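You operate a simulated robot arm through the tools that you are given. There is no shell and no other tool.

Carry out the task below with a simulated robot arm. There is one attempt and no reset: what you move stays moved.

Task
The oil is too hot: cool it into the green band and start the pump again.
Fine: switch off first; open the water lever, shut it when cool, press the reset button, then switch on. Where these are worked on the way, their far stop is far enough and under half their travel is too little: water lever.

It is judged by the outcome, as a careful person would: the job done as asked, and still so three seconds after it is handed in. It fails if anything else is knocked over, pushed out of place, dropped, spilled or broken.

Robot
A 6-joint arm with a three-finger gripper, fixed in place. Base frame: the origin is at the foot of the arm, x ahead of it, y to its left, z up. Units: mm, degrees, N and s.
Its first joint turns from -166.0 to 166.0 degrees. Payload 4.89 kg.
Tool frame: the origin (TCP) lies between the finger pads and is the grasp point; the fingertips stand 30 mm ahead of it; z points along the fingers, y is the line along which they close. Largest opening 164 mm; the body of the gripper starts 125 mm behind the TCP.
Orientation is that of the tool frame in the base frame, as [roll, pitch, yaw] about the fixed x, y, z axes, in that order (R = Rz(yaw) Ry(pitch) Rx(roll)). With the fingers straight down and closing along the base's y, the tool's x points along the base's -x, its y along +y and its z along -z.

Tools
- The arm moves only by the tool send_rows. Its arguments are lists of equal length, an entry for each row: "slide": the shift along the tool's x, y, z in units of 30 mm (1.0 is 30 mm), a list of three; "rot": the turn, a rotation vector about the tool's x, y, z in units of 4 degrees (1.0 is 4 degrees), a list of three; "grip": the closure in counts, from 0 (fully open) to 255 (shut). In form: {"slide": [[x, y, z], ...], "rot": [[wx, wy, wz], ...], "grip": [grip, ...]}. A call has 1 to 20 rows; each row shifts and turns the commanded pose from where the row before left it, along the tool's axes as they then stand. A call with a number of a shift or a turn outside -1 to 1 is refused whole. Each row takes 0.2 s and may step no farther than 50 mm and 8.6 degrees from the row before; otherwise, or with a gripper value out of range, the whole call is refused. Where a pose cannot be reached the arm comes as near as it can. A force on the tool above 90 N (or 10 N above the force at the start of the call, whichever is more), or a blocked arm, ends the call early, and 0.2 s more pass. The fingers move at their own pace (about 108 mm/s each) and stop on an object; they squeeze with about 32 N. The grip force told is the motor's: it shows also when the fingers shut on nothing. Time passes only in rows, and 0.2 s behind the last, so rows that do not move let the fingers close. The reply holds the time, the measured pose of the TCP, the force on the tool along the base axes, the opening and the grip force, in the units named above and with some noise, with the torque about the TCP (base axes, N m) and any sound that the robot's microphone picked up.
- Cameras (640 x 400 px; columns grow to the right, rows downward): "scene" is fixed at [50.9, -498.7, 1069.9]; the picture's right is [0.72, -0.69, 0.00], its down [-0.21, -0.22, -0.95] and it looks along [0.66, 0.69, -0.31] (base axes); focal length 363 px, centre (320, 200). "wrist" rides on the gripper at [76, -2, -152] in the tool frame; the picture's right is [0.02, 1.00, 0.00], its down [-0.88, 0.02, -0.47] and it looks along [-0.47, 0.01, 0.88] (tool axes); focal length 247 px, centre (320, 200). There is no depth. A picture from a camera that has moved, and an enlarged one, comes with that camera's place and axes in the base frame and with its lens.
- get_image(camera): a new picture of that camera. The clock stands still meanwhile.
- raise_lower(by): slides the trunk up (or, below 0, down) by that many mm; the arm rides with it, the base frame stays. It gives what a move gives, with no picture.
- zoom(camera, box): a new picture of the part [left, top, right, bottom] of that camera's present view, enlarged. The clock stands still meanwhile.
- finish_job(): hands the job in; it is judged then, once.

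Places have to be worked out from the pictures, the camera data and where the tool is seen. Open the gripper and draw the arm clear of the work before you hand the job in, unless the task says otherwise.

The tools are called after "Call:" by a JSON object that holds its "op" and its "data". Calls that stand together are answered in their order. send_rows: Moves the arm, as the interface text tells. Its arguments: {"type":"object","properties":{"slide":{"type":"array","items":{"type":"array","items":{"type":"number"}}},"rot":{"type":"array","items":{"type":"array","items":{"type":"number"}}},"grip":{"type":"array","items":{"type":"number"}}},"required":["slide","rot","grip"]} The other tools are called the same way: raise_lower (by) slides the trunk up or down; get_image (camera) takes a picture; zoom (camera, box) takes an enlarged picture of a part of a camera's view; finish_job () hands the job in.

At the start:

```text
clock: 0.0
eef_pos: [783.9, 385.3, 754.9]
ee_rot: [180.0, 0.1, -180.0]
ft_force: [0.0, -0.3, -0.3]
wrist_torque: [0.0, 0.01, 0.04]
width: 164.0
finger_force: 0.1
trunk travel left (down, up): [-125.0, 265.0]
```

scene: 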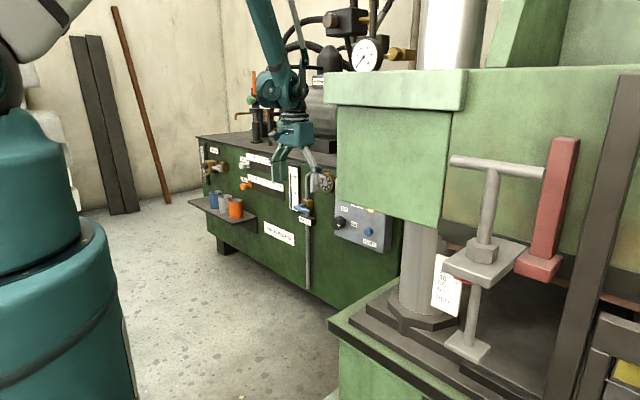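
wrist: 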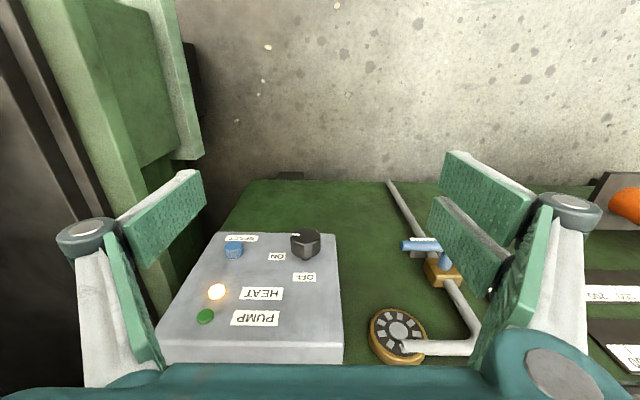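

I see a control box with a switch (black knob), a reset button (blue), lamps, and a blue water lever on a pipe nearby. I'll zoom in for details before moving.

Call:
{"op": "zoom", "data": {"camera": "scene", "box": [270, 140, 410, 270]}}

Call:
{"op": "zoom", "data": {"camera": "wrist", "box": [160, 210, 360, 370]}}

Call:
{"op": "zoom", "data": {"camera": "wrist", "box": [350, 180, 550, 370]}}

Call:
{"op": "zoom", "data": {"camera": "scene", "box": [190, 130, 330, 260]}}

Call:
{"op": "zoom", "data": {"camera": "scene", "box": [230, 10, 420, 140]}}

```text
3.08 times, centred on (340, 205) of scene
camera zoom: at [50.9, -498.7, 1069.9], right [0.72, -0.69, 0.0], down [-0.21, -0.22, -0.95], along [0.66, 0.69, -0.31], focal length 1117 px, centre (258, 185)
```

zoom: 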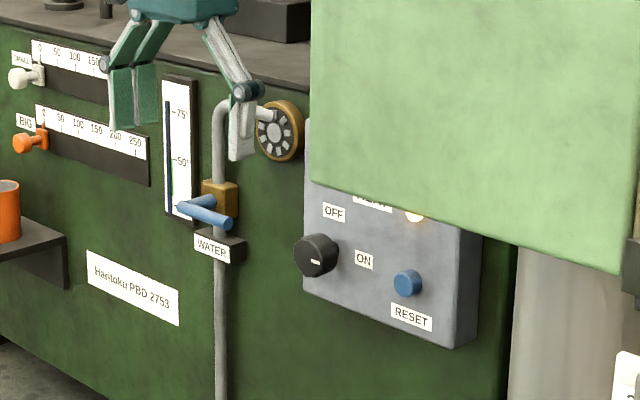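

```text
2.50 times, centred on (260, 290) of wrist
camera zoom: at [707.0, 383.3, 907.5], right [-0.02, 1.0, 0.0], down [0.88, 0.02, 0.47], along [0.47, 0.01, -0.88], focal length 617 px, centre (470, -25)
```

zoom: 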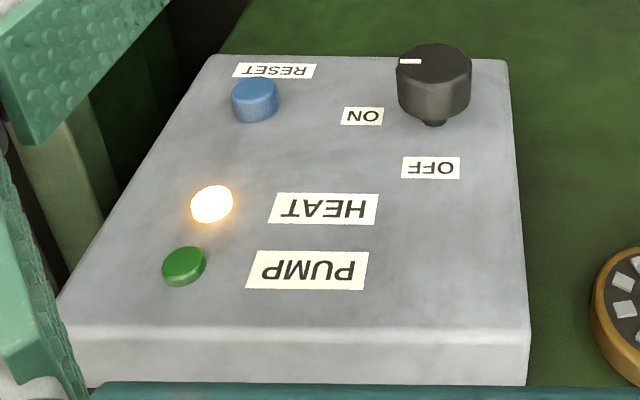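

```text
2.11 times, centred on (450, 275) of wrist
camera zoom: at [707.0, 383.3, 907.5], right [-0.02, 1.0, 0.0], down [0.88, 0.02, 0.47], along [0.47, 0.01, -0.88], focal length 520 px, centre (46, 42)
```

zoom: 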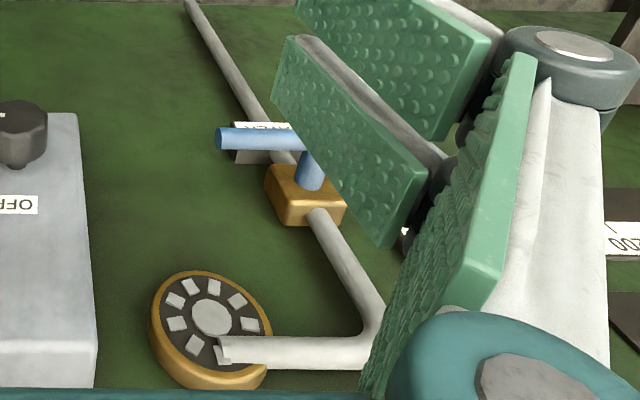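

```text
3.08 times, centred on (260, 195) of scene
camera zoom: at [50.9, -498.7, 1069.9], right [0.72, -0.69, 0.0], down [-0.21, -0.22, -0.95], along [0.66, 0.69, -0.31], focal length 1117 px, centre (505, 215)
```

zoom: 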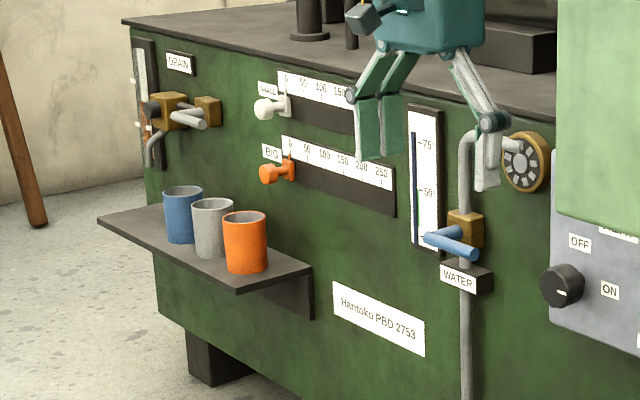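

```text
3.08 times, centred on (325, 75) of scene
camera zoom: at [50.9, -498.7, 1069.9], right [0.72, -0.69, 0.0], down [-0.21, -0.22, -0.95], along [0.66, 0.69, -0.31], focal length 1117 px, centre (305, 585)
```

zoom: 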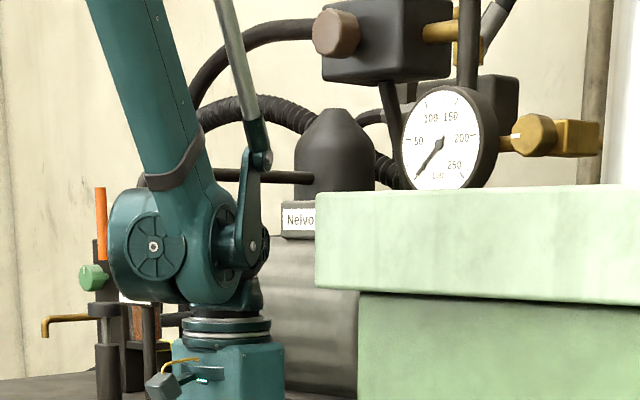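

The panel faces the robot (-x): knob near (974, 362, 558), reset button near (992, 236, 564), and lever running from about y=606 (pivot) to y=540 at z≈565. I'll back the arm off 150 mm and begin tilting the tool to point along +x.

Call:
{"op": "send_rows", "data": {"slide": [[1, 0, 0], [1, 0, 0], [1, 0, 0], [1, 0, 0], [1, 0, 0], [0, 0, 0], [0, 0, 0], [0, 0, 0], [0, 0, 0], [0, 0, 0], [0, 0, 0], [0, 0, 0], [0, 0, 0], [0, 0, 0], [0, 0, 0], [0, 0, 0], [0, 0, 0], [0, 0, 0], [0, 0, 0], [0, 0, 0]], "rot": [[0, 0, 0], [0, 0, 0], [0, 0, 0], [0, 0, 0], [0, 0, 0], [0, -1, 0], [0, -1, 0], [0, -1, 0], [0, -1, 0], [0, -1, 0], [0, -1, 0], [0, -1, 0], [0, -1, 0], [0, -1, 0], [0, -1, 0], [0, -1, 0], [0, -1, 0], [0, -1, 0], [0, -1, 0], [0, -1, 0]], "grip": [0, 0, 0, 0, 0, 0, 0, 0, 0, 0, 0, 0, 0, 0, 0, 0, 0, 0, 0, 0]}}

```text
clock: 4.2
eef_pos: [688.7, 441.5, 857.0]
ee_rot: [-179.8, 59.9, 180.0]
ft_force: [0.3, 0.1, -0.2]
wrist_torque: [0.02, 0.06, 0.05]
width: 164.0
finger_force: 0.0
out of reach, approached as far as the arm can: row 13, 14, 15, 16, 17, 18, 19, 20
trunk travel left (down, up): [-125.0, 265.0]
```

The tool reached a 60° tilt, but the retracted pose was partly out of reach, leaving it at (689, 442, 857). I'll look at both views before continuing.

Call:
{"op": "get_image", "data": {"camera": "scene"}}

Call:
{"op": "get_image", "data": {"camera": "wrist"}}

```text
taken
```

scene: 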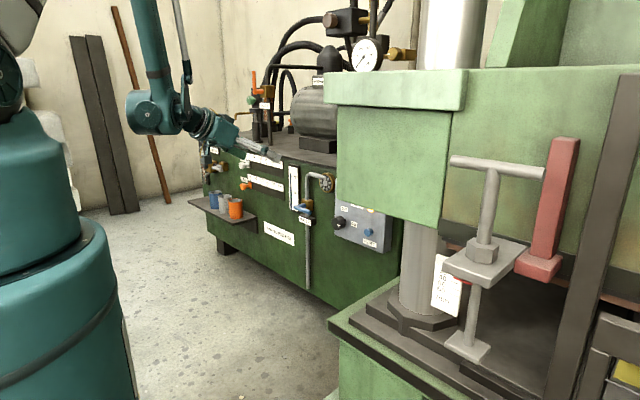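

```text
taken
camera wrist: at [520.1, 440.4, 867.1], right [-0.01, 1.0, -0.02], down [0.03, 0.02, 1.0], along [1.0, 0.01, -0.03], focal length 247 px, centre (320, 200)
```

wrist: 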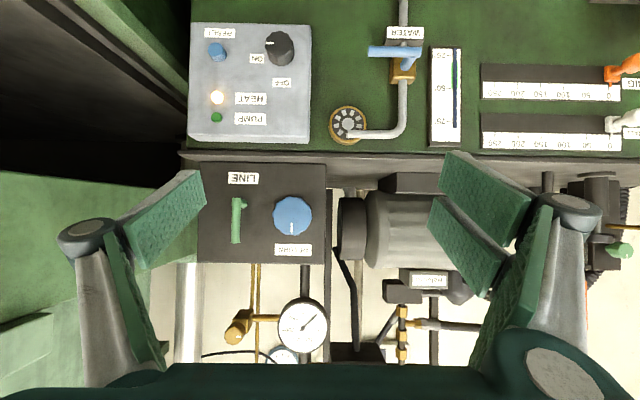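

This gives an almost frontal (upside-down) view of the panel. I'll zoom to get precise positions and read the thermometer.

Call:
{"op": "zoom", "data": {"camera": "wrist", "box": [180, 10, 340, 160]}}

Call:
{"op": "zoom", "data": {"camera": "wrist", "box": [340, 10, 480, 160]}}

Call:
{"op": "zoom", "data": {"camera": "scene", "box": [270, 150, 350, 230]}}

```text
2.67 times, centred on (260, 85) of wrist
camera zoom: at [520.1, 440.4, 867.1], right [-0.01, 1.0, -0.02], down [0.03, 0.02, 1.0], along [1.0, 0.01, -0.03], focal length 659 px, centre (480, 507)
```

zoom: 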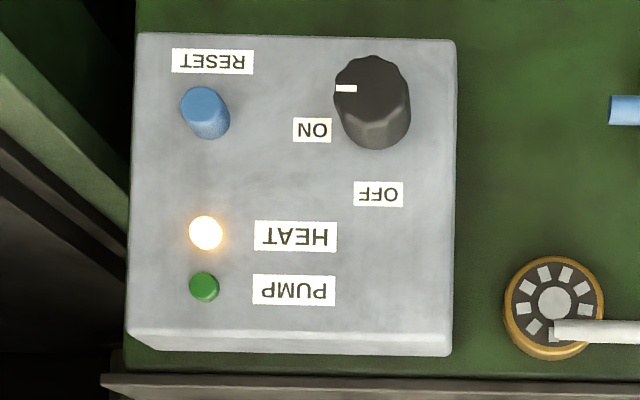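

```text
2.67 times, centred on (410, 85) of wrist
camera zoom: at [520.1, 440.4, 867.1], right [-0.01, 1.0, -0.02], down [0.03, 0.02, 1.0], along [1.0, 0.01, -0.03], focal length 659 px, centre (80, 507)
```

zoom: 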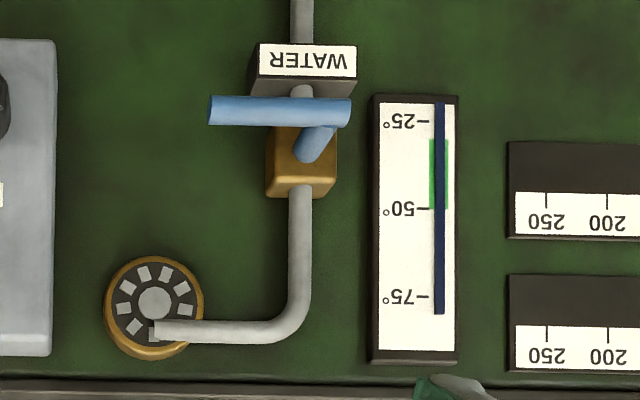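

```text
5.00 times, centred on (310, 190) of scene
camera zoom: at [50.9, -498.7, 1069.9], right [0.72, -0.69, 0.0], down [-0.21, -0.22, -0.95], along [0.66, 0.69, -0.31], focal length 1814 px, centre (370, 250)
```

zoom: 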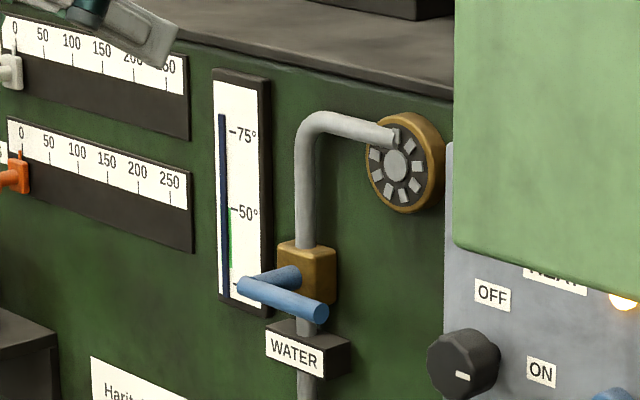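

Triangulating with both cameras gives knob front ≈ (962, 364, 568), reset button ≈ (994, 237, 564), lever bar at x≈986, z≈562 from y≈533 (free end) to pivot ≈612. The thermometer reads ~80° with the green band ~30–50°. I'll move forward in +x to come back within reach.

Call:
{"op": "send_rows", "data": {"slide": [[-0.5, 0, 0.866], [-0.5, 0, 0.866], [-0.5, 0, 0.866], [-0.5, 0, 0.866], [-0.5, 0, 0.866]], "rot": [[0, 0, 0], [0, 0, 0], [0, 0, 0], [0, 0, 0], [0, 0, 0]], "grip": [0, 0, 0, 0, 0]}}

```text
clock: 5.4
eef_pos: [839.2, 440.8, 856.4]
ee_rot: [180.0, 60.0, 179.9]
ft_force: [-0.9, 0.4, 0.7]
wrist_torque: [-0.02, 0.03, -0.03]
width: 164.1
finger_force: 0.2
trunk travel left (down, up): [-125.0, 265.0]
```

The command resumes from the measured pose, now (839, 441, 856). I'll finish the rotation to horizontal.

Call:
{"op": "send_rows", "data": {"slide": [[0, 0, 0], [0, 0, 0], [0, 0, 0], [0, 0, 0], [0, 0, 0], [0, 0, 0], [0, 0, 0], [0, 0, 0]], "rot": [[0, -1, 0], [0, -1, 0], [0, -1, 0], [0, -1, 0], [0, -1, 0], [0, -1, 0], [0, -1, 0], [0, -0.5, 0]], "grip": [0, 0, 0, 0, 0, 0, 0, 0]}}

```text
clock: 7.2
eef_pos: [867.3, 464.0, 884.4]
ee_rot: [40.9, 90.0, 40.7]
ft_force: [-0.9, -0.5, 1.4]
wrist_torque: [0.01, 0.03, 0.05]
width: 164.1
finger_force: 0.0
out of reach, approached as far as the arm can: row 5, 6, 7, 8
trunk travel left (down, up): [-125.0, 265.0]
```

The tool is now horizontal (tool x = down, y = left, z = +x). Before lowering, I'll check both views for clearance from the press head at the right.

Call:
{"op": "get_image", "data": {"camera": "scene"}}

Call:
{"op": "get_image", "data": {"camera": "wrist"}}

```text
taken
```

scene: 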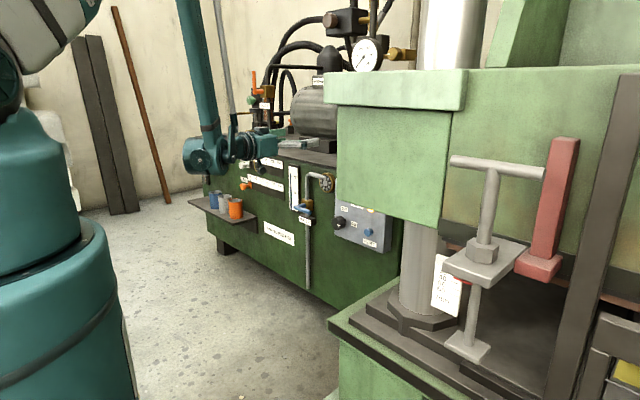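

```text
taken
camera wrist: at [714.1, 462.0, 808.0], right [0.0, 1.0, -0.02], down [-0.47, 0.02, 0.88], along [0.88, 0.01, 0.47], focal length 247 px, centre (320, 200)
```

wrist: 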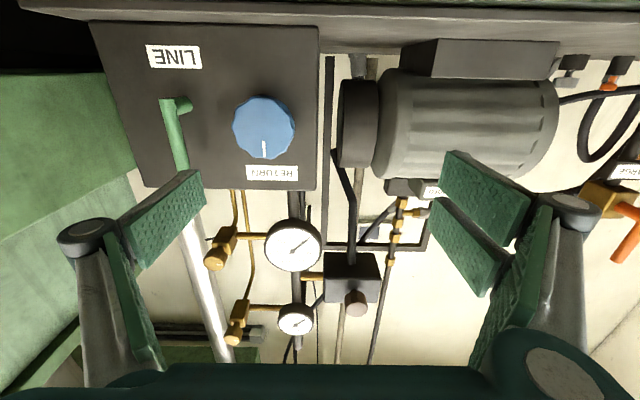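

The press head stays at y≲50, well clear of the work zone. I'll lower and shift right toward the knob line in stages, keeping fingertips well short of the panel.

Call:
{"op": "send_rows", "data": {"slide": [[0.9, -0.55, 0], [0.9, -0.55, 0], [0.9, -0.55, 0], [0.9, -0.55, 0], [0.9, -0.55, 0], [0.9, -0.55, 0]], "rot": [[0, 0, 0], [0, 0, 0], [0, 0, 0], [0, 0, 0], [0, 0, 0], [0, 0, 0]], "grip": [0, 0, 0, 0, 0, 0]}}

```text
clock: 8.6
eef_pos: [959.7, 432.2, 785.5]
ee_rot: [-176.3, 89.9, -176.5]
ft_force: [-0.6, 0.2, 1.0]
wrist_torque: [0.02, 0.08, 0.02]
width: 164.1
finger_force: 0.2
out of reach, approached as far as the arm can: row 1, 2, 3, 4, 5, 6
trunk travel left (down, up): [-125.0, 265.0]
```

The horizontal pose gets pushed outward as the arm goes lower (a wrist/elbow limit), so fingertips are now at x≈990. I'll tilt the tool back down a bit while retreating, then lower the trunk to gain range.

Call:
{"op": "send_rows", "data": {"slide": [[0, 0, -0.6], [0, 0, -0.6], [0, 0, -0.6], [0, 0, -0.6], [0, 0, -0.6], [0, 0, -0.6], [0, 0, -0.6], [0, 0, -0.6]], "rot": [[0, 1, 0], [0, 1, 0], [0, 1, 0], [0, 1, 0], [0, 1, 0], [0, 1, 0], [0, 1, 0], [0, 1, 0]], "grip": [0, 0, 0, 0, 0, 0, 0, 0]}}

```text
clock: 10.4
eef_pos: [825.2, 436.9, 820.4]
ee_rot: [-179.8, 57.9, -180.0]
ft_force: [1.0, 1.0, -1.0]
wrist_torque: [-0.04, -0.02, -0.11]
width: 164.0
finger_force: 0.0
out of reach, approached as far as the arm can: row 1
trunk travel left (down, up): [-125.0, 265.0]
```

Now at (825, 437, 820), tilted 58°, clear of the cabinet by >100 mm. Lowering the trunk fully gives the arm a higher relative target, which should relieve the wrist limit.

Call:
{"op": "raise_lower", "data": {"by": -125}}

```text
clock: 11.9
eef_pos: [825.0, 437.6, 696.5]
ee_rot: [-180.0, 58.0, -179.9]
ft_force: [0.0, 0.4, -0.1]
wrist_torque: [0.01, -0.01, -0.01]
width: 163.8
finger_force: 0.1
trunk travel left (down, up): [0.0, 390.0]
```

Next I move at the same tilt to about (860, 364, 600), in front of the knob but about 75 mm short of it.

Call:
{"op": "send_rows", "data": {"slide": [[0.524, -0.608, 0.672], [0.524, -0.608, 0.672], [0.524, -0.608, 0.672], [0.524, -0.608, 0.672]], "rot": [[0, 0, 0], [0, 0, 0], [0, 0, 0], [0, 0, 0]], "grip": [0, 0, 0, 0]}}

```text
clock: 12.9
eef_pos: [874.6, 375.2, 615.5]
ee_rot: [-179.9, 57.8, 179.9]
ft_force: [-0.8, 0.4, 0.9]
wrist_torque: [-0.06, 0.03, -0.03]
width: 164.1
finger_force: 0.0
out of reach, approached as far as the arm can: row 3, 4
trunk travel left (down, up): [0.0, 390.0]
```

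The limit behaves like a minimum wrist distance from the base, so a fully horizontal tool isn't available at the knob, but a ~60–65° tilt is. Rotating rigidly about the knob axis from "body above" to "body at left" stays within reach. I'll step slightly forward, then look closely at the knob.

Call:
{"op": "send_rows", "data": {"slide": [[-0.25, -0.18, 0.24], [-0.25, -0.18, 0.24]], "rot": [[0, 0, 0], [0, 0, 0]], "grip": [0, 0]}}

Call:
{"op": "get_image", "data": {"camera": "wrist"}}

Call:
{"op": "get_image", "data": {"camera": "scene"}}

```text
clock: 13.5
eef_pos: [895.7, 364.1, 621.2]
ee_rot: [-180.0, 57.9, 180.0]
ft_force: [-0.1, 0.7, -0.3]
wrist_torque: [-0.05, 0.0, -0.05]
width: 163.9
finger_force: 0.0
trunk travel left (down, up): [0.0, 390.0]
```

```text
taken
camera wrist: at [725.4, 361.4, 637.2], right [-0.01, 1.0, -0.02], down [0.07, 0.02, 1.0], along [1.0, 0.01, -0.07], focal length 247 px, centre (320, 200)
```

wrist: 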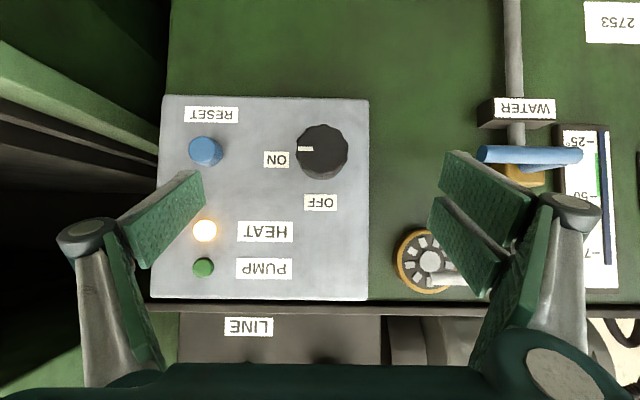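

```text
taken
```

scene: 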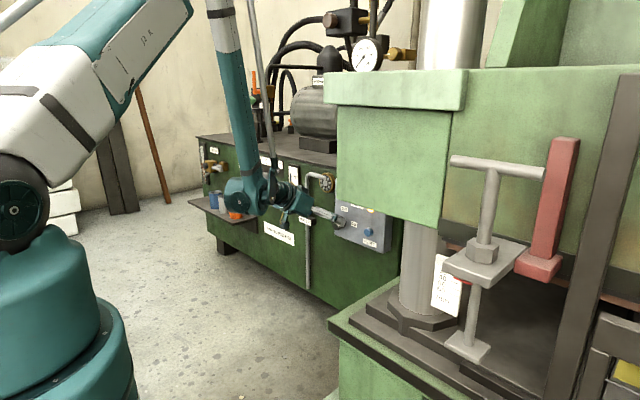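

The knob is centred at about (y 364.5, z 570), front face x≈962, box face x≈1013, diameter ≈52 mm. I'll partly close the gripper, advance, and adjust tilt to 64°, then check.

Call:
{"op": "send_rows", "data": {"slide": [[0, 0, 0.78], [0, 0, 0.78], [0, 0, 0], [0, 0, 0]], "rot": [[0, 0, 0], [0, 0, 0], [0, -0.76, 0], [0, -0.76, 0]], "grip": [90, 90, 90, 90]}}

Call:
{"op": "get_image", "data": {"camera": "wrist"}}

Call:
{"op": "zoom", "data": {"camera": "scene", "box": [270, 150, 400, 270]}}

```text
clock: 14.5
eef_pos: [934.4, 363.3, 594.8]
ee_rot: [-180.0, 63.9, 180.0]
ft_force: [-0.2, -0.5, 0.3]
wrist_torque: [-0.02, 0.06, 0.02]
width: 106.1
finger_force: 0.1
trunk travel left (down, up): [0.0, 390.0]
```

```text
taken
camera wrist: at [763.7, 361.2, 593.0], right [-0.01, 1.0, -0.02], down [-0.04, 0.02, 1.0], along [1.0, 0.01, 0.04], focal length 247 px, centre (320, 200)
```

wrist: 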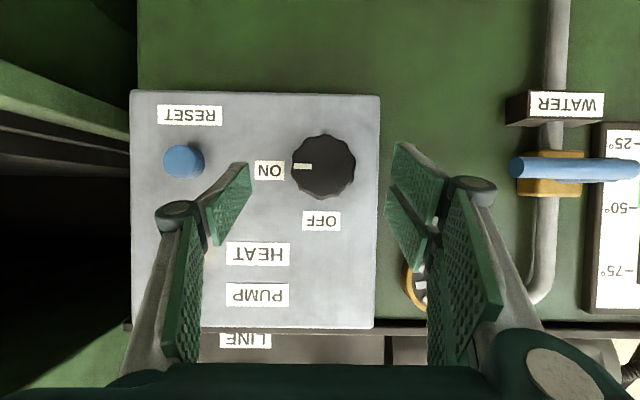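

```text
3.33 times, centred on (335, 210) of scene
camera zoom: at [50.9, -498.7, 1069.9], right [0.72, -0.69, 0.0], down [-0.21, -0.22, -0.95], along [0.66, 0.69, -0.31], focal length 1210 px, centre (270, 167)
```

zoom: 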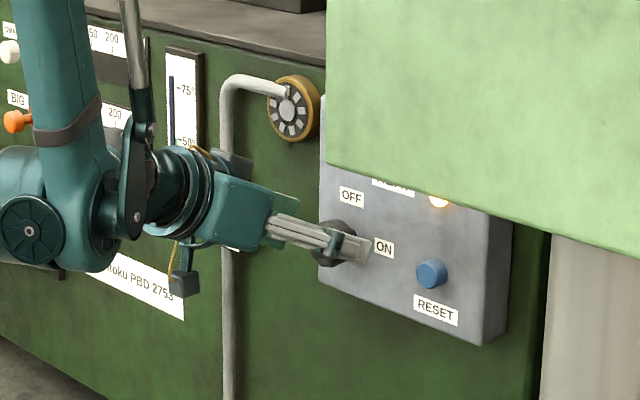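

Knob centre estimate now (y 365, z 572). I'll advance ~38 mm along the tool axis to straddle the knob, then verify before closing.

Call:
{"op": "send_rows", "data": {"slide": [[0, 0.03, 0.42], [0, 0.03, 0.42], [0, 0, 0.42]], "rot": [[0, 0, 0], [0, 0, 0], [0, 0, 0]], "grip": [90, 90, 90]}}

Call:
{"op": "get_image", "data": {"camera": "wrist"}}

Call:
{"op": "zoom", "data": {"camera": "scene", "box": [300, 170, 400, 260]}}

```text
clock: 15.3
eef_pos: [964.5, 366.3, 577.1]
ee_rot: [179.9, 64.2, 180.0]
ft_force: [-2.1, 0.3, 0.4]
wrist_torque: [0.03, -0.02, 0.13]
width: 106.6
finger_force: 0.9
trunk travel left (down, up): [0.0, 390.0]
```

```text
taken
camera wrist: at [795.4, 364.6, 575.7], right [-0.01, 1.0, -0.02], down [-0.04, 0.02, 1.0], along [1.0, 0.01, 0.04], focal length 247 px, centre (320, 200)
```

wrist: 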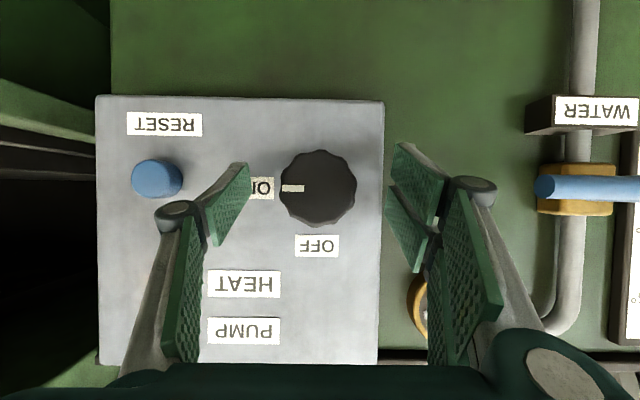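

```text
4.44 times, centred on (350, 215) of scene
camera zoom: at [50.9, -498.7, 1069.9], right [0.72, -0.69, 0.0], down [-0.21, -0.22, -0.95], along [0.66, 0.69, -0.31], focal length 1613 px, centre (187, 133)
```

zoom: 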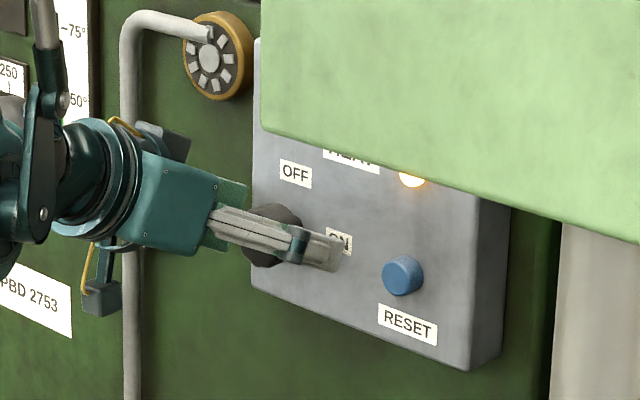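

The knob sits between the pads (knob axis ≈ y 365, z 573; TCP on it within 1–2 mm). Closing the gripper on it.

Call:
{"op": "send_rows", "data": {"slide": [[0, -0.03, 0.05], [0, 0, 0.05], [0, 0, 0], [0, 0, 0]], "rot": [[0, 0, 0], [0, 0, 0], [0, 0, 0], [0, 0, 0]], "grip": [140, 255, 255, 255]}}

Call:
{"op": "get_image", "data": {"camera": "wrist"}}

```text
clock: 16.3
eef_pos: [971.8, 367.0, 577.6]
ee_rot: [-180.0, 64.2, -179.8]
ft_force: [-6.0, 60.5, 10.0]
wrist_torque: [-0.18, -0.39, 2.19]
width: 104.6
finger_force: 32.3
trunk travel left (down, up): [0.0, 390.0]
```

```text
taken
camera wrist: at [800.1, 365.0, 574.1], right [-0.01, 1.0, -0.02], down [-0.04, 0.02, 1.0], along [1.0, 0.01, 0.04], focal length 247 px, centre (320, 200)
```

wrist: 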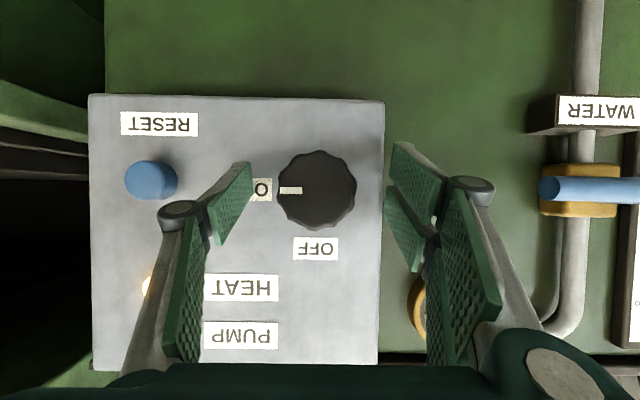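

The close was blocked at 104.6 mm with +60 N in y: the left fingertip is catching the side edge of the box (so the box face is nearer, x≈1003). I'll release, back off ~9 mm in x, and retry.

Call:
{"op": "send_rows", "data": {"slide": [[0, 0, 0], [0.065, 0, -0.135], [0.065, 0, -0.135], [0, 0, 0]], "rot": [[0, 0, 0], [0, 0, 0], [0, 0, 0], [0, 0, 0]], "grip": [80, 80, 80, 80]}}

Call:
{"op": "get_image", "data": {"camera": "wrist"}}

Call:
{"op": "zoom", "data": {"camera": "scene", "box": [300, 170, 400, 260]}}

```text
clock: 17.3
eef_pos: [960.4, 363.3, 575.9]
ee_rot: [-179.9, 64.0, 180.0]
ft_force: [-0.4, -0.2, -0.2]
wrist_torque: [-0.02, -0.03, 0.02]
width: 112.6
finger_force: 0.1
trunk travel left (down, up): [0.0, 390.0]
```

```text
taken
camera wrist: at [791.6, 362.1, 573.3], right [-0.01, 1.0, -0.02], down [-0.04, 0.02, 1.0], along [1.0, 0.01, 0.04], focal length 247 px, centre (320, 200)
```

wrist: 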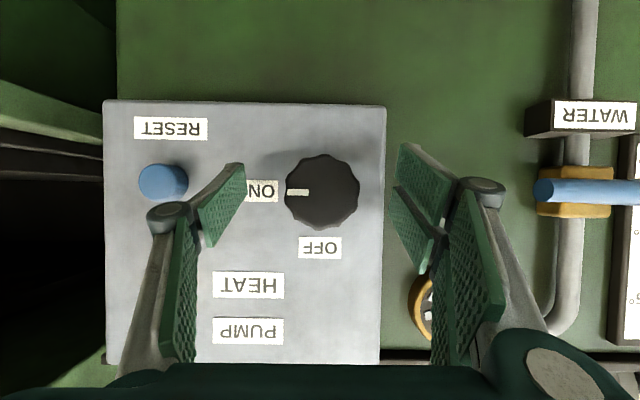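

```text
4.44 times, centred on (350, 215) of scene
camera zoom: at [50.9, -498.7, 1069.9], right [0.72, -0.69, 0.0], down [-0.21, -0.22, -0.95], along [0.66, 0.69, -0.31], focal length 1613 px, centre (187, 133)
```

zoom: 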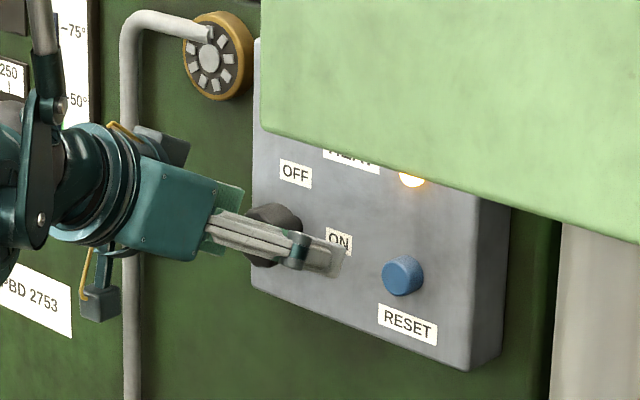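

Free again, box unaffected. I'll nudge up ~5 mm to centre on the knob axis (y 365, z 573), then close.

Call:
{"op": "send_rows", "data": {"slide": [[-0.18, 0.057, -0.01], [0, 0, 0], [0, 0, 0], [0, 0, 0], [0, 0, 0]], "rot": [[0, 0, 0], [0, 0, 0], [0, 0, 0], [0, 0, 0], [0, 0, 0]], "grip": [80, 120, 255, 255, 255]}}

Call:
{"op": "get_image", "data": {"camera": "wrist"}}

Call:
{"op": "zoom", "data": {"camera": "scene", "box": [300, 170, 400, 260]}}

```text
clock: 18.5
eef_pos: [961.3, 367.7, 580.3]
ee_rot: [180.0, 64.1, -179.8]
ft_force: [-40.3, -18.4, 3.1]
wrist_torque: [-0.73, -0.74, 0.64]
width: 54.6
finger_force: 32.0
trunk travel left (down, up): [0.0, 390.0]
stopped in row 5: the force on the tool passed its limit at 92 N (the readings are from after the stop); the commanded pose is now the measured one
```

```text
taken
camera wrist: at [789.7, 365.6, 579.2], right [-0.01, 1.0, -0.02], down [-0.04, 0.02, 1.0], along [1.0, 0.01, 0.04], focal length 247 px, centre (320, 200)
```

wrist: 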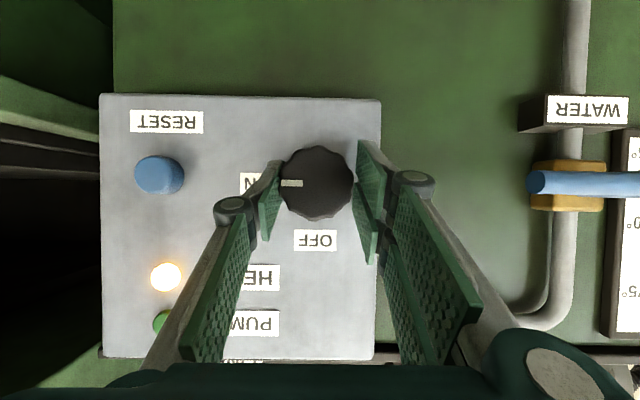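

```text
4.44 times, centred on (350, 215) of scene
camera zoom: at [50.9, -498.7, 1069.9], right [0.72, -0.69, 0.0], down [-0.21, -0.22, -0.95], along [0.66, 0.69, -0.31], focal length 1613 px, centre (187, 133)
```

zoom: 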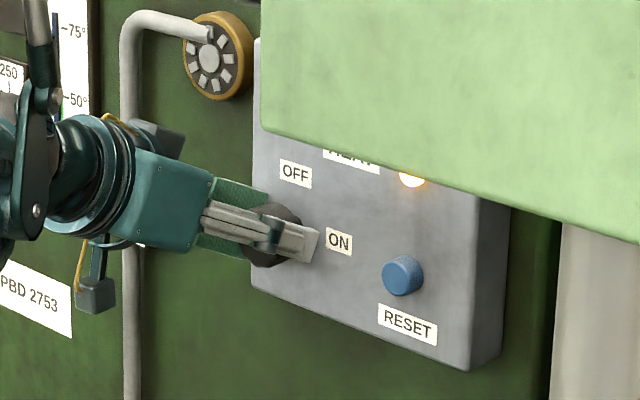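

The gripper holds the knob at 54.6 mm, with some residual push (-40 N in x). I'll relax by moving back ~2 mm in x and ~1.5 mm in y while keeping the grip.

Call:
{"op": "send_rows", "data": {"slide": [[0.03, -0.04, -0.06], [0, 0, 0]], "rot": [[0, 0, 0], [0, 0, 0]], "grip": [255, 255]}}

```text
clock: 19.1
eef_pos: [961.8, 367.2, 581.3]
ee_rot: [179.9, 64.1, -180.0]
ft_force: [-25.6, -32.2, 3.4]
wrist_torque: [-0.59, -0.46, 0.11]
width: 53.0
finger_force: 32.0
trunk travel left (down, up): [0.0, 390.0]
```

Call:
{"op": "send_rows", "data": {"slide": [[0.04, 0.04, -0.09], [0, 0, 0]], "rot": [[0, 0, 0], [0, 0, 0]], "grip": [255, 255]}}

Call:
{"op": "zoom", "data": {"camera": "wrist", "box": [220, 120, 420, 280]}}

```text
clock: 19.7
eef_pos: [959.6, 365.6, 580.6]
ee_rot: [179.8, 64.1, 180.0]
ft_force: [33.7, -70.6, 10.7]
wrist_torque: [-0.63, -0.48, -0.85]
width: 49.1
finger_force: 44.7
trunk travel left (down, up): [0.0, 390.0]
```

```text
2.50 times, centred on (320, 200) of wrist
camera zoom: at [788.7, 363.7, 578.8], right [-0.01, 1.0, -0.02], down [-0.04, 0.02, 1.0], along [1.0, 0.01, 0.04], focal length 617 px, centre (320, 200)
```

zoom: 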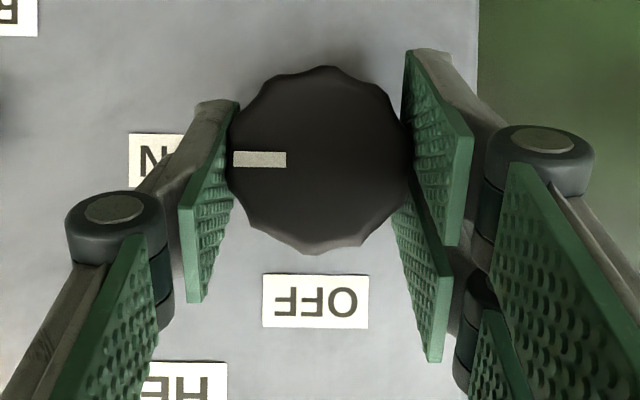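

The knob is held; residual forces (+34 x, -71 y) indicate TCP should go about 2–3 mm to -y and ~1.5 mm forward. I'll relax in that direction.

Call:
{"op": "send_rows", "data": {"slide": [[-0.02, -0.08, 0.045], [0, 0, 0]], "rot": [[0, 0, 0], [0, 0, 0]], "grip": [255, 255]}}

```text
clock: 20.3
eef_pos: [959.8, 365.2, 581.4]
ee_rot: [179.7, 64.1, 179.8]
ft_force: [12.8, -64.2, 10.1]
wrist_torque: [-0.64, -0.27, -1.32]
width: 49.1
finger_force: 45.0
trunk travel left (down, up): [0.0, 390.0]
```

Call:
{"op": "send_rows", "data": {"slide": [[0, -0.07, 0], [0, 0, 0], [0, 0, 0]], "rot": [[0, 0, 0], [0, 0, 0], [0, 0, 0]], "grip": [255, 255, 255]}}

```text
clock: 21.1
eef_pos: [959.6, 363.7, 581.0]
ee_rot: [179.7, 64.2, 179.9]
ft_force: [29.2, -42.8, 11.8]
wrist_torque: [-0.44, -0.58, -0.63]
width: 49.0
finger_force: 45.0
trunk travel left (down, up): [0.0, 390.0]
```

Moving -y reduces the side load (~10 N/mm). Continuing ~3.5 mm in -y and ~2 mm forward to neutralize.

Call:
{"op": "send_rows", "data": {"slide": [[-0.03, -0.06, 0.06], [0, -0.06, 0], [0, 0, 0], [0, 0, 0]], "rot": [[0, 0, 0], [0, 0, 0], [0, 0, 0], [0, 0, 0]], "grip": [255, 255, 255, 255]}}

Call:
{"op": "zoom", "data": {"camera": "wrist", "box": [220, 120, 420, 280]}}

```text
clock: 22.1
eef_pos: [960.0, 365.5, 581.0]
ee_rot: [179.7, 64.0, -180.0]
ft_force: [-30.6, 6.6, 4.3]
wrist_torque: [0.06, 0.13, 0.02]
width: 49.3
finger_force: 45.0
trunk travel left (down, up): [0.0, 390.0]
```

```text
2.50 times, centred on (320, 200) of wrist
camera zoom: at [788.7, 361.8, 578.5], right [-0.02, 1.0, -0.02], down [-0.04, 0.02, 1.0], along [1.0, 0.02, 0.04], focal length 617 px, centre (320, 200)
```

zoom: 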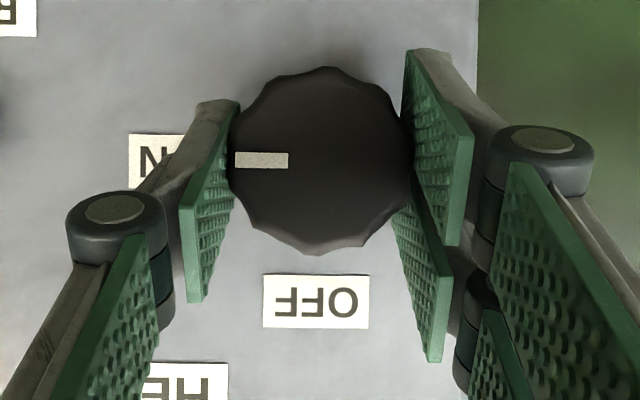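

Forces are small now (y≈7 N). I'll start turning the knob toward OFF: rigid rotation about -x through the knob axis, 5 rows (20°) as a test.

Call:
{"op": "send_rows", "data": {"slide": [[0.015, 0.0186, -0.03], [0, 0.0186, 0], [0, 0.0186, 0], [0, 0.0186, 0], [0, 0.0186, 0]], "rot": [[0.438, 0, -0.899], [0.438, 0, -0.899], [0.438, 0, -0.899], [0.438, 0, -0.899], [0.438, 0, -0.899]], "grip": [255, 255, 255, 255, 255]}}

Call:
{"op": "get_image", "data": {"camera": "wrist"}}

Call:
{"op": "zoom", "data": {"camera": "scene", "box": [300, 170, 400, 260]}}

```text
clock: 23.3
eef_pos: [959.9, 367.0, 580.7]
ee_rot: [-140.1, 57.6, -144.4]
ft_force: [-13.8, 35.1, -2.0]
wrist_torque: [0.18, 0.51, 0.6]
width: 49.0
finger_force: 44.8
trunk travel left (down, up): [0.0, 390.0]
```

```text
taken
camera wrist: at [789.1, 363.2, 578.8], right [-0.02, 0.93, -0.36], down [-0.04, 0.36, 0.93], along [1.0, 0.03, 0.04], focal length 247 px, centre (320, 200)
```

wrist: 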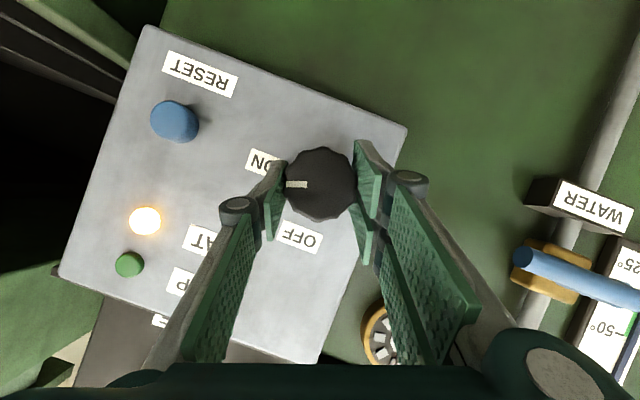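

```text
4.44 times, centred on (350, 215) of scene
camera zoom: at [50.9, -498.7, 1069.9], right [0.72, -0.69, 0.0], down [-0.21, -0.22, -0.95], along [0.66, 0.69, -0.31], focal length 1613 px, centre (187, 133)
```

zoom: 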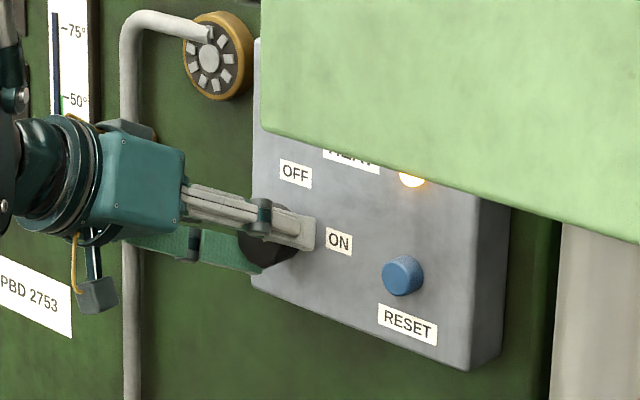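

The knob turns with the gripper (marker now ~20° toward OFF). Side force +35 N suggests a slightly larger pivot offset; I'll relieve it and continue 8 more rows.

Call:
{"op": "send_rows", "data": {"slide": [[0, 0.09, 0], [0, 0.028, 0], [0, 0.028, 0], [0, 0.028, 0], [0, 0.028, 0], [0, 0.028, 0], [0, 0.028, 0], [0, 0.028, 0]], "rot": [[0.438, 0, -0.899], [0.438, 0, -0.899], [0.438, 0, -0.899], [0.438, 0, -0.899], [0.438, 0, -0.899], [0.438, 0, -0.899], [0.438, 0, -0.899], [0.438, 0, -0.899]], "grip": [255, 255, 255, 255, 255, 255, 255, 255]}}

Call:
{"op": "get_image", "data": {"camera": "wrist"}}

```text
clock: 25.1
eef_pos: [960.4, 370.2, 577.5]
ee_rot: [-108.7, 33.5, -121.5]
ft_force: [30.7, -29.2, 42.4]
wrist_torque: [-0.26, -0.53, -0.35]
width: 48.8
finger_force: 45.1
trunk travel left (down, up): [0.0, 390.0]
```

```text
taken
camera wrist: at [789.2, 366.3, 577.8], right [-0.01, 0.6, -0.8], down [-0.04, 0.8, 0.6], along [1.0, 0.04, 0.02], focal length 247 px, centre (320, 200)
```

wrist: 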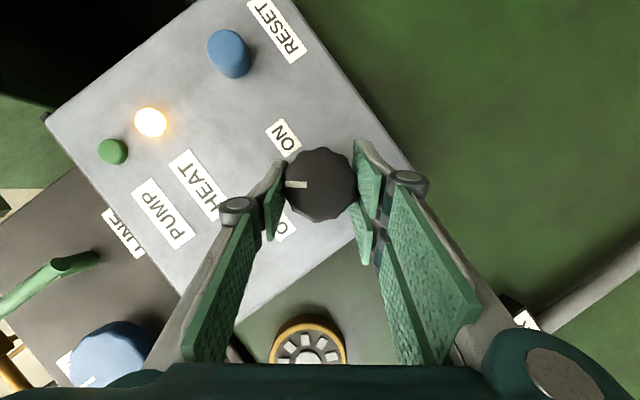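

52° turned without slip. Force along the closing axis is now about -51 N, so I'll shift back ~3.5 mm along tool y, then continue toward 90° in two steps.

Call:
{"op": "send_rows", "data": {"slide": [[-0.02, -0.11, 0.04], [0, 0.01, 0], [0, 0.015, 0], [0, 0.015, 0], [0, 0.015, 0]], "rot": [[0.438, 0, -0.899], [0.438, 0, -0.899], [0.438, 0, -0.899], [0.438, 0, -0.899], [0.438, 0, -0.899]], "grip": [255, 255, 255, 255, 255]}}

```text
clock: 26.3
eef_pos: [961.3, 370.6, 577.3]
ee_rot: [-98.2, 16.1, -116.8]
ft_force: [-18.7, -22.1, -7.9]
wrist_torque: [0.06, -0.05, -0.23]
width: 48.8
finger_force: 44.9
trunk travel left (down, up): [0.0, 390.0]
```

72° turned with low forces. Finishing the last ~18–20°.

Call:
{"op": "send_rows", "data": {"slide": [[0, 0.015, 0], [0, 0.015, 0], [0, 0.015, 0], [0, 0.015, 0], [0, 0.01, 0]], "rot": [[0.438, 0, -0.899], [0.438, 0, -0.899], [0.438, 0, -0.899], [0.438, 0, -0.899], [0.22, 0, -0.45]], "grip": [255, 255, 255, 255, 255]}}

Call:
{"op": "get_image", "data": {"camera": "wrist"}}

Call:
{"op": "get_image", "data": {"camera": "scene"}}

```text
clock: 27.5
eef_pos: [960.4, 372.3, 574.9]
ee_rot: [-89.9, -0.1, -115.6]
ft_force: [-29.5, -3.5, -19.8]
wrist_torque: [0.6, 0.44, 0.03]
width: 48.6
finger_force: 45.1
trunk travel left (down, up): [0.0, 390.0]
```

```text
taken
camera wrist: at [789.5, 369.1, 576.7], right [-0.01, -0.02, -1.0], down [-0.05, 1.0, -0.02], along [1.0, 0.05, -0.01], focal length 247 px, centre (320, 200)
```

wrist: 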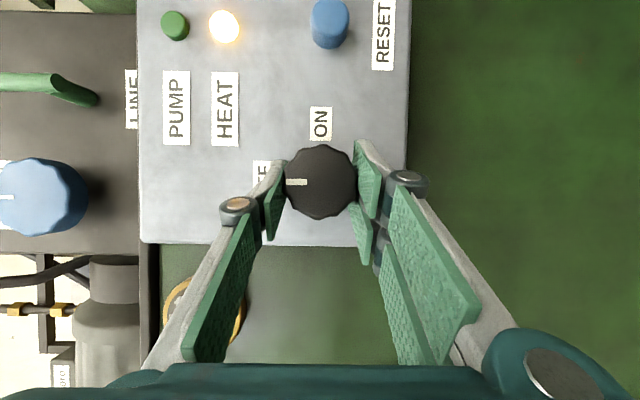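

```text
taken
```

scene: 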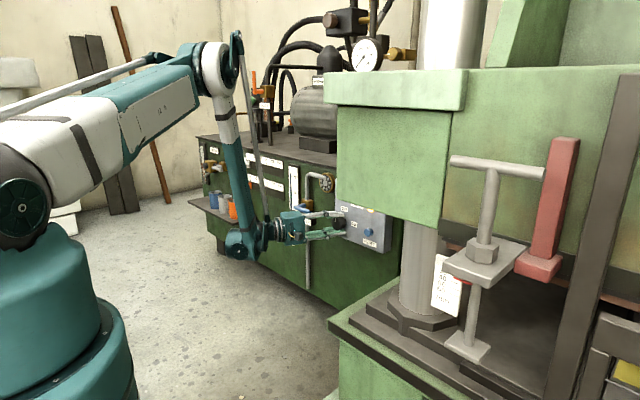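

The marker now points at OFF. I'll apply ~4° more gently to confirm it is at its stop (watching torque).

Call:
{"op": "send_rows", "data": {"slide": [[0, 0.01, 0], [0, 0, 0]], "rot": [[0.438, 0, -0.899], [0, 0, 0]], "grip": [255, 255]}}

Call:
{"op": "zoom", "data": {"camera": "wrist", "box": [220, 100, 420, 260]}}

```text
clock: 28.1
eef_pos: [958.7, 374.9, 574.5]
ee_rot: [-88.3, -3.7, -115.6]
ft_force: [-29.1, 15.7, -18.7]
wrist_torque: [0.67, 0.43, 0.38]
width: 48.8
finger_force: 45.2
trunk travel left (down, up): [0.0, 390.0]
```

```text
2.50 times, centred on (320, 180) of wrist
camera zoom: at [789.6, 370.3, 576.3], right [-0.01, -0.09, -1.0], down [-0.05, 0.99, -0.09], along [1.0, 0.05, -0.01], focal length 617 px, centre (320, 250)
```

zoom: 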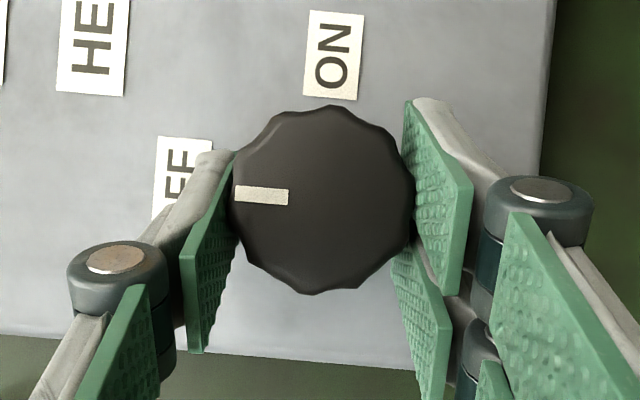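

The marker sits at OFF and further twist only slips slightly, so it's at its stop. I'll release and retreat ~50 mm along the tool axis, then check the knob.

Call:
{"op": "send_rows", "data": {"slide": [[0, 0, 0], [0, 0, 0], [0, 0, -0.6], [0, 0, -0.6], [0, 0, -0.5]], "rot": [[0, 0, 0], [0, 0, 0], [0, 0, 0], [0, 0, 0], [0, 0, 0]], "grip": [100, 100, 100, 100, 100]}}

Call:
{"op": "get_image", "data": {"camera": "wrist"}}

Call:
{"op": "zoom", "data": {"camera": "scene", "box": [270, 150, 400, 270]}}

```text
clock: 29.3
eef_pos: [914.7, 393.6, 573.6]
ee_rot: [-88.2, -3.6, -115.7]
ft_force: [0.2, 0.9, -0.7]
wrist_torque: [0.0, 0.0, 0.03]
width: 99.8
finger_force: 0.1
trunk travel left (down, up): [0.0, 390.0]
```

```text
taken
camera wrist: at [743.4, 390.8, 575.1], right [-0.01, -0.09, -1.0], down [-0.04, 1.0, -0.09], along [1.0, 0.04, -0.01], focal length 247 px, centre (320, 200)
```

wrist: 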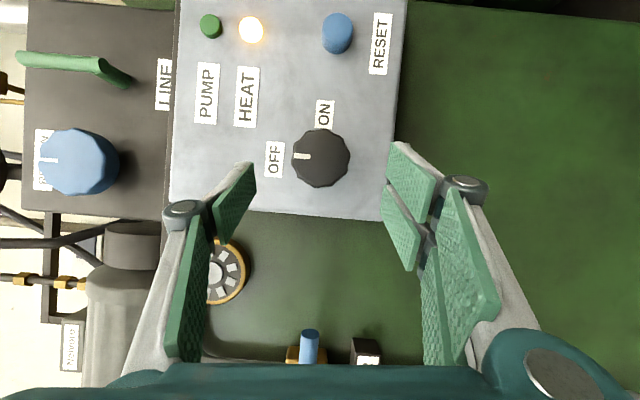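

```text
3.33 times, centred on (335, 210) of scene
camera zoom: at [50.9, -498.7, 1069.9], right [0.72, -0.69, 0.0], down [-0.21, -0.22, -0.95], along [0.66, 0.69, -0.31], focal length 1210 px, centre (270, 167)
```

zoom: 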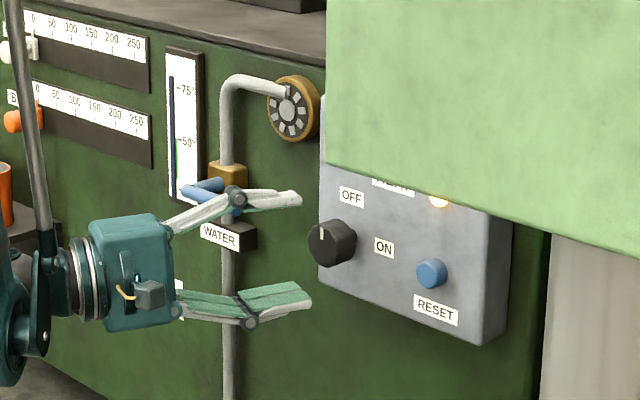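

Knob is at OFF. Now I move left to stand in front of the water lever at about (915, 555, 566), keeping tips ~40 mm short of it, narrowing the gap to ~60 mm, and then square the yaw.

Call:
{"op": "send_rows", "data": {"slide": [[-0.808, -0.036, -0.39], [-0.808, -0.036, -0.39], [-0.808, -0.036, -0.39], [-0.808, -0.036, -0.39], [-0.808, -0.036, -0.39], [-0.808, -0.036, -0.39], [0, 0, 0], [0, 0, 0], [0, 0, 0], [0, 0, 0], [0, 0, 0]], "rot": [[0, 0, 0], [0, 0, 0], [0, 0, 0], [0, 0, 0], [0, 0, 0], [0, 0, 0], [-0.435, 0, 0.9], [0.04, -1, 0.02], [0.04, -1, 0.02], [0.04, -1, 0.02], [0.04, -1, 0.02]], "grip": [160, 160, 160, 160, 160, 160, 160, 160, 160, 160, 160]}}

Call:
{"op": "get_image", "data": {"camera": "wrist"}}

Call:
{"op": "zoom", "data": {"camera": "scene", "box": [250, 140, 380, 260]}}

```text
clock: 31.7
eef_pos: [914.4, 555.8, 568.7]
ee_rot: [-89.3, 0.2, -99.5]
ft_force: [-0.2, 0.8, -1.0]
wrist_torque: [0.0, -0.03, -0.02]
width: 61.1
finger_force: 0.2
trunk travel left (down, up): [0.0, 390.0]
```

```text
taken
camera wrist: at [751.4, 505.1, 568.5], right [0.01, -0.02, -1.0], down [-0.32, 0.95, -0.02], along [0.95, 0.32, 0.0], focal length 247 px, centre (320, 200)
```

wrist: 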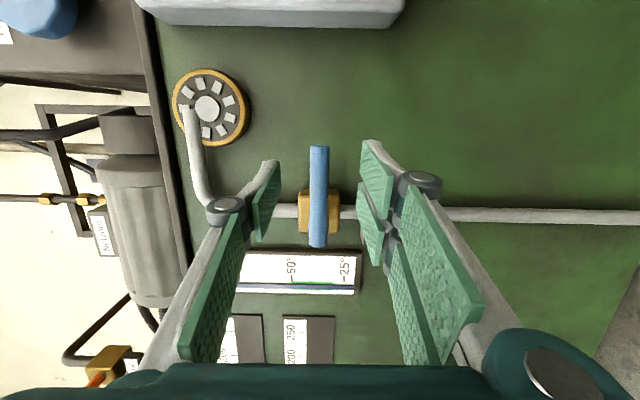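

```text
3.33 times, centred on (315, 200) of scene
camera zoom: at [50.9, -498.7, 1069.9], right [0.72, -0.69, 0.0], down [-0.21, -0.22, -0.95], along [0.66, 0.69, -0.31], focal length 1210 px, centre (337, 200)
```

zoom: 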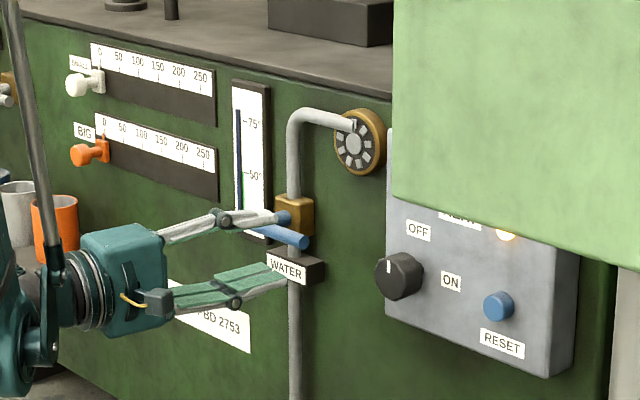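

The bar lies centred between the fingers (z≈570, y 532–637, pivot y≈610). I'll advance ~56 mm in x so the open fingers straddle the bar near its free end.

Call:
{"op": "send_rows", "data": {"slide": [[-0.069, -0.011, 0.614], [-0.069, -0.011, 0.614], [-0.069, -0.011, 0.614], [0, 0, 0]], "rot": [[0, 0, 0], [0, 0, 0], [0, 0, 0], [0, 0, 0]], "grip": [160, 160, 160, 160]}}

Call:
{"op": "get_image", "data": {"camera": "wrist"}}

Call:
{"op": "zoom", "data": {"camera": "scene", "box": [250, 140, 380, 260]}}

```text
clock: 32.7
eef_pos: [971.8, 548.9, 568.7]
ee_rot: [-89.4, 0.2, -99.8]
ft_force: [0.0, -0.6, -0.5]
wrist_torque: [0.01, -0.03, 0.01]
width: 61.2
finger_force: 0.0
trunk travel left (down, up): [0.0, 390.0]
```

```text
taken
camera wrist: at [808.6, 499.3, 569.6], right [0.01, -0.02, -1.0], down [-0.32, 0.95, -0.02], along [0.95, 0.32, 0.0], focal length 247 px, centre (320, 200)
```

wrist: 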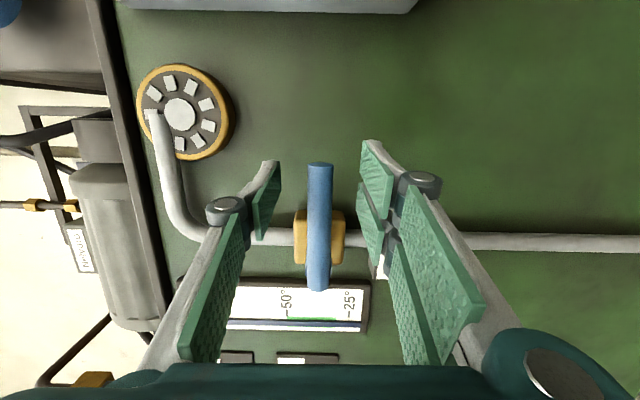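

```text
3.33 times, centred on (315, 200) of scene
camera zoom: at [50.9, -498.7, 1069.9], right [0.72, -0.69, 0.0], down [-0.21, -0.22, -0.95], along [0.66, 0.69, -0.31], focal length 1210 px, centre (337, 200)
```

zoom: 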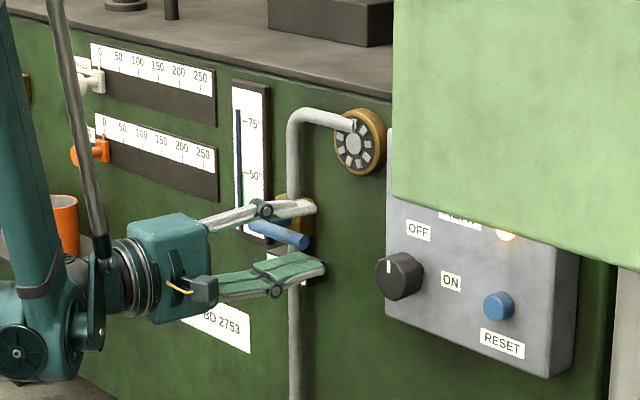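

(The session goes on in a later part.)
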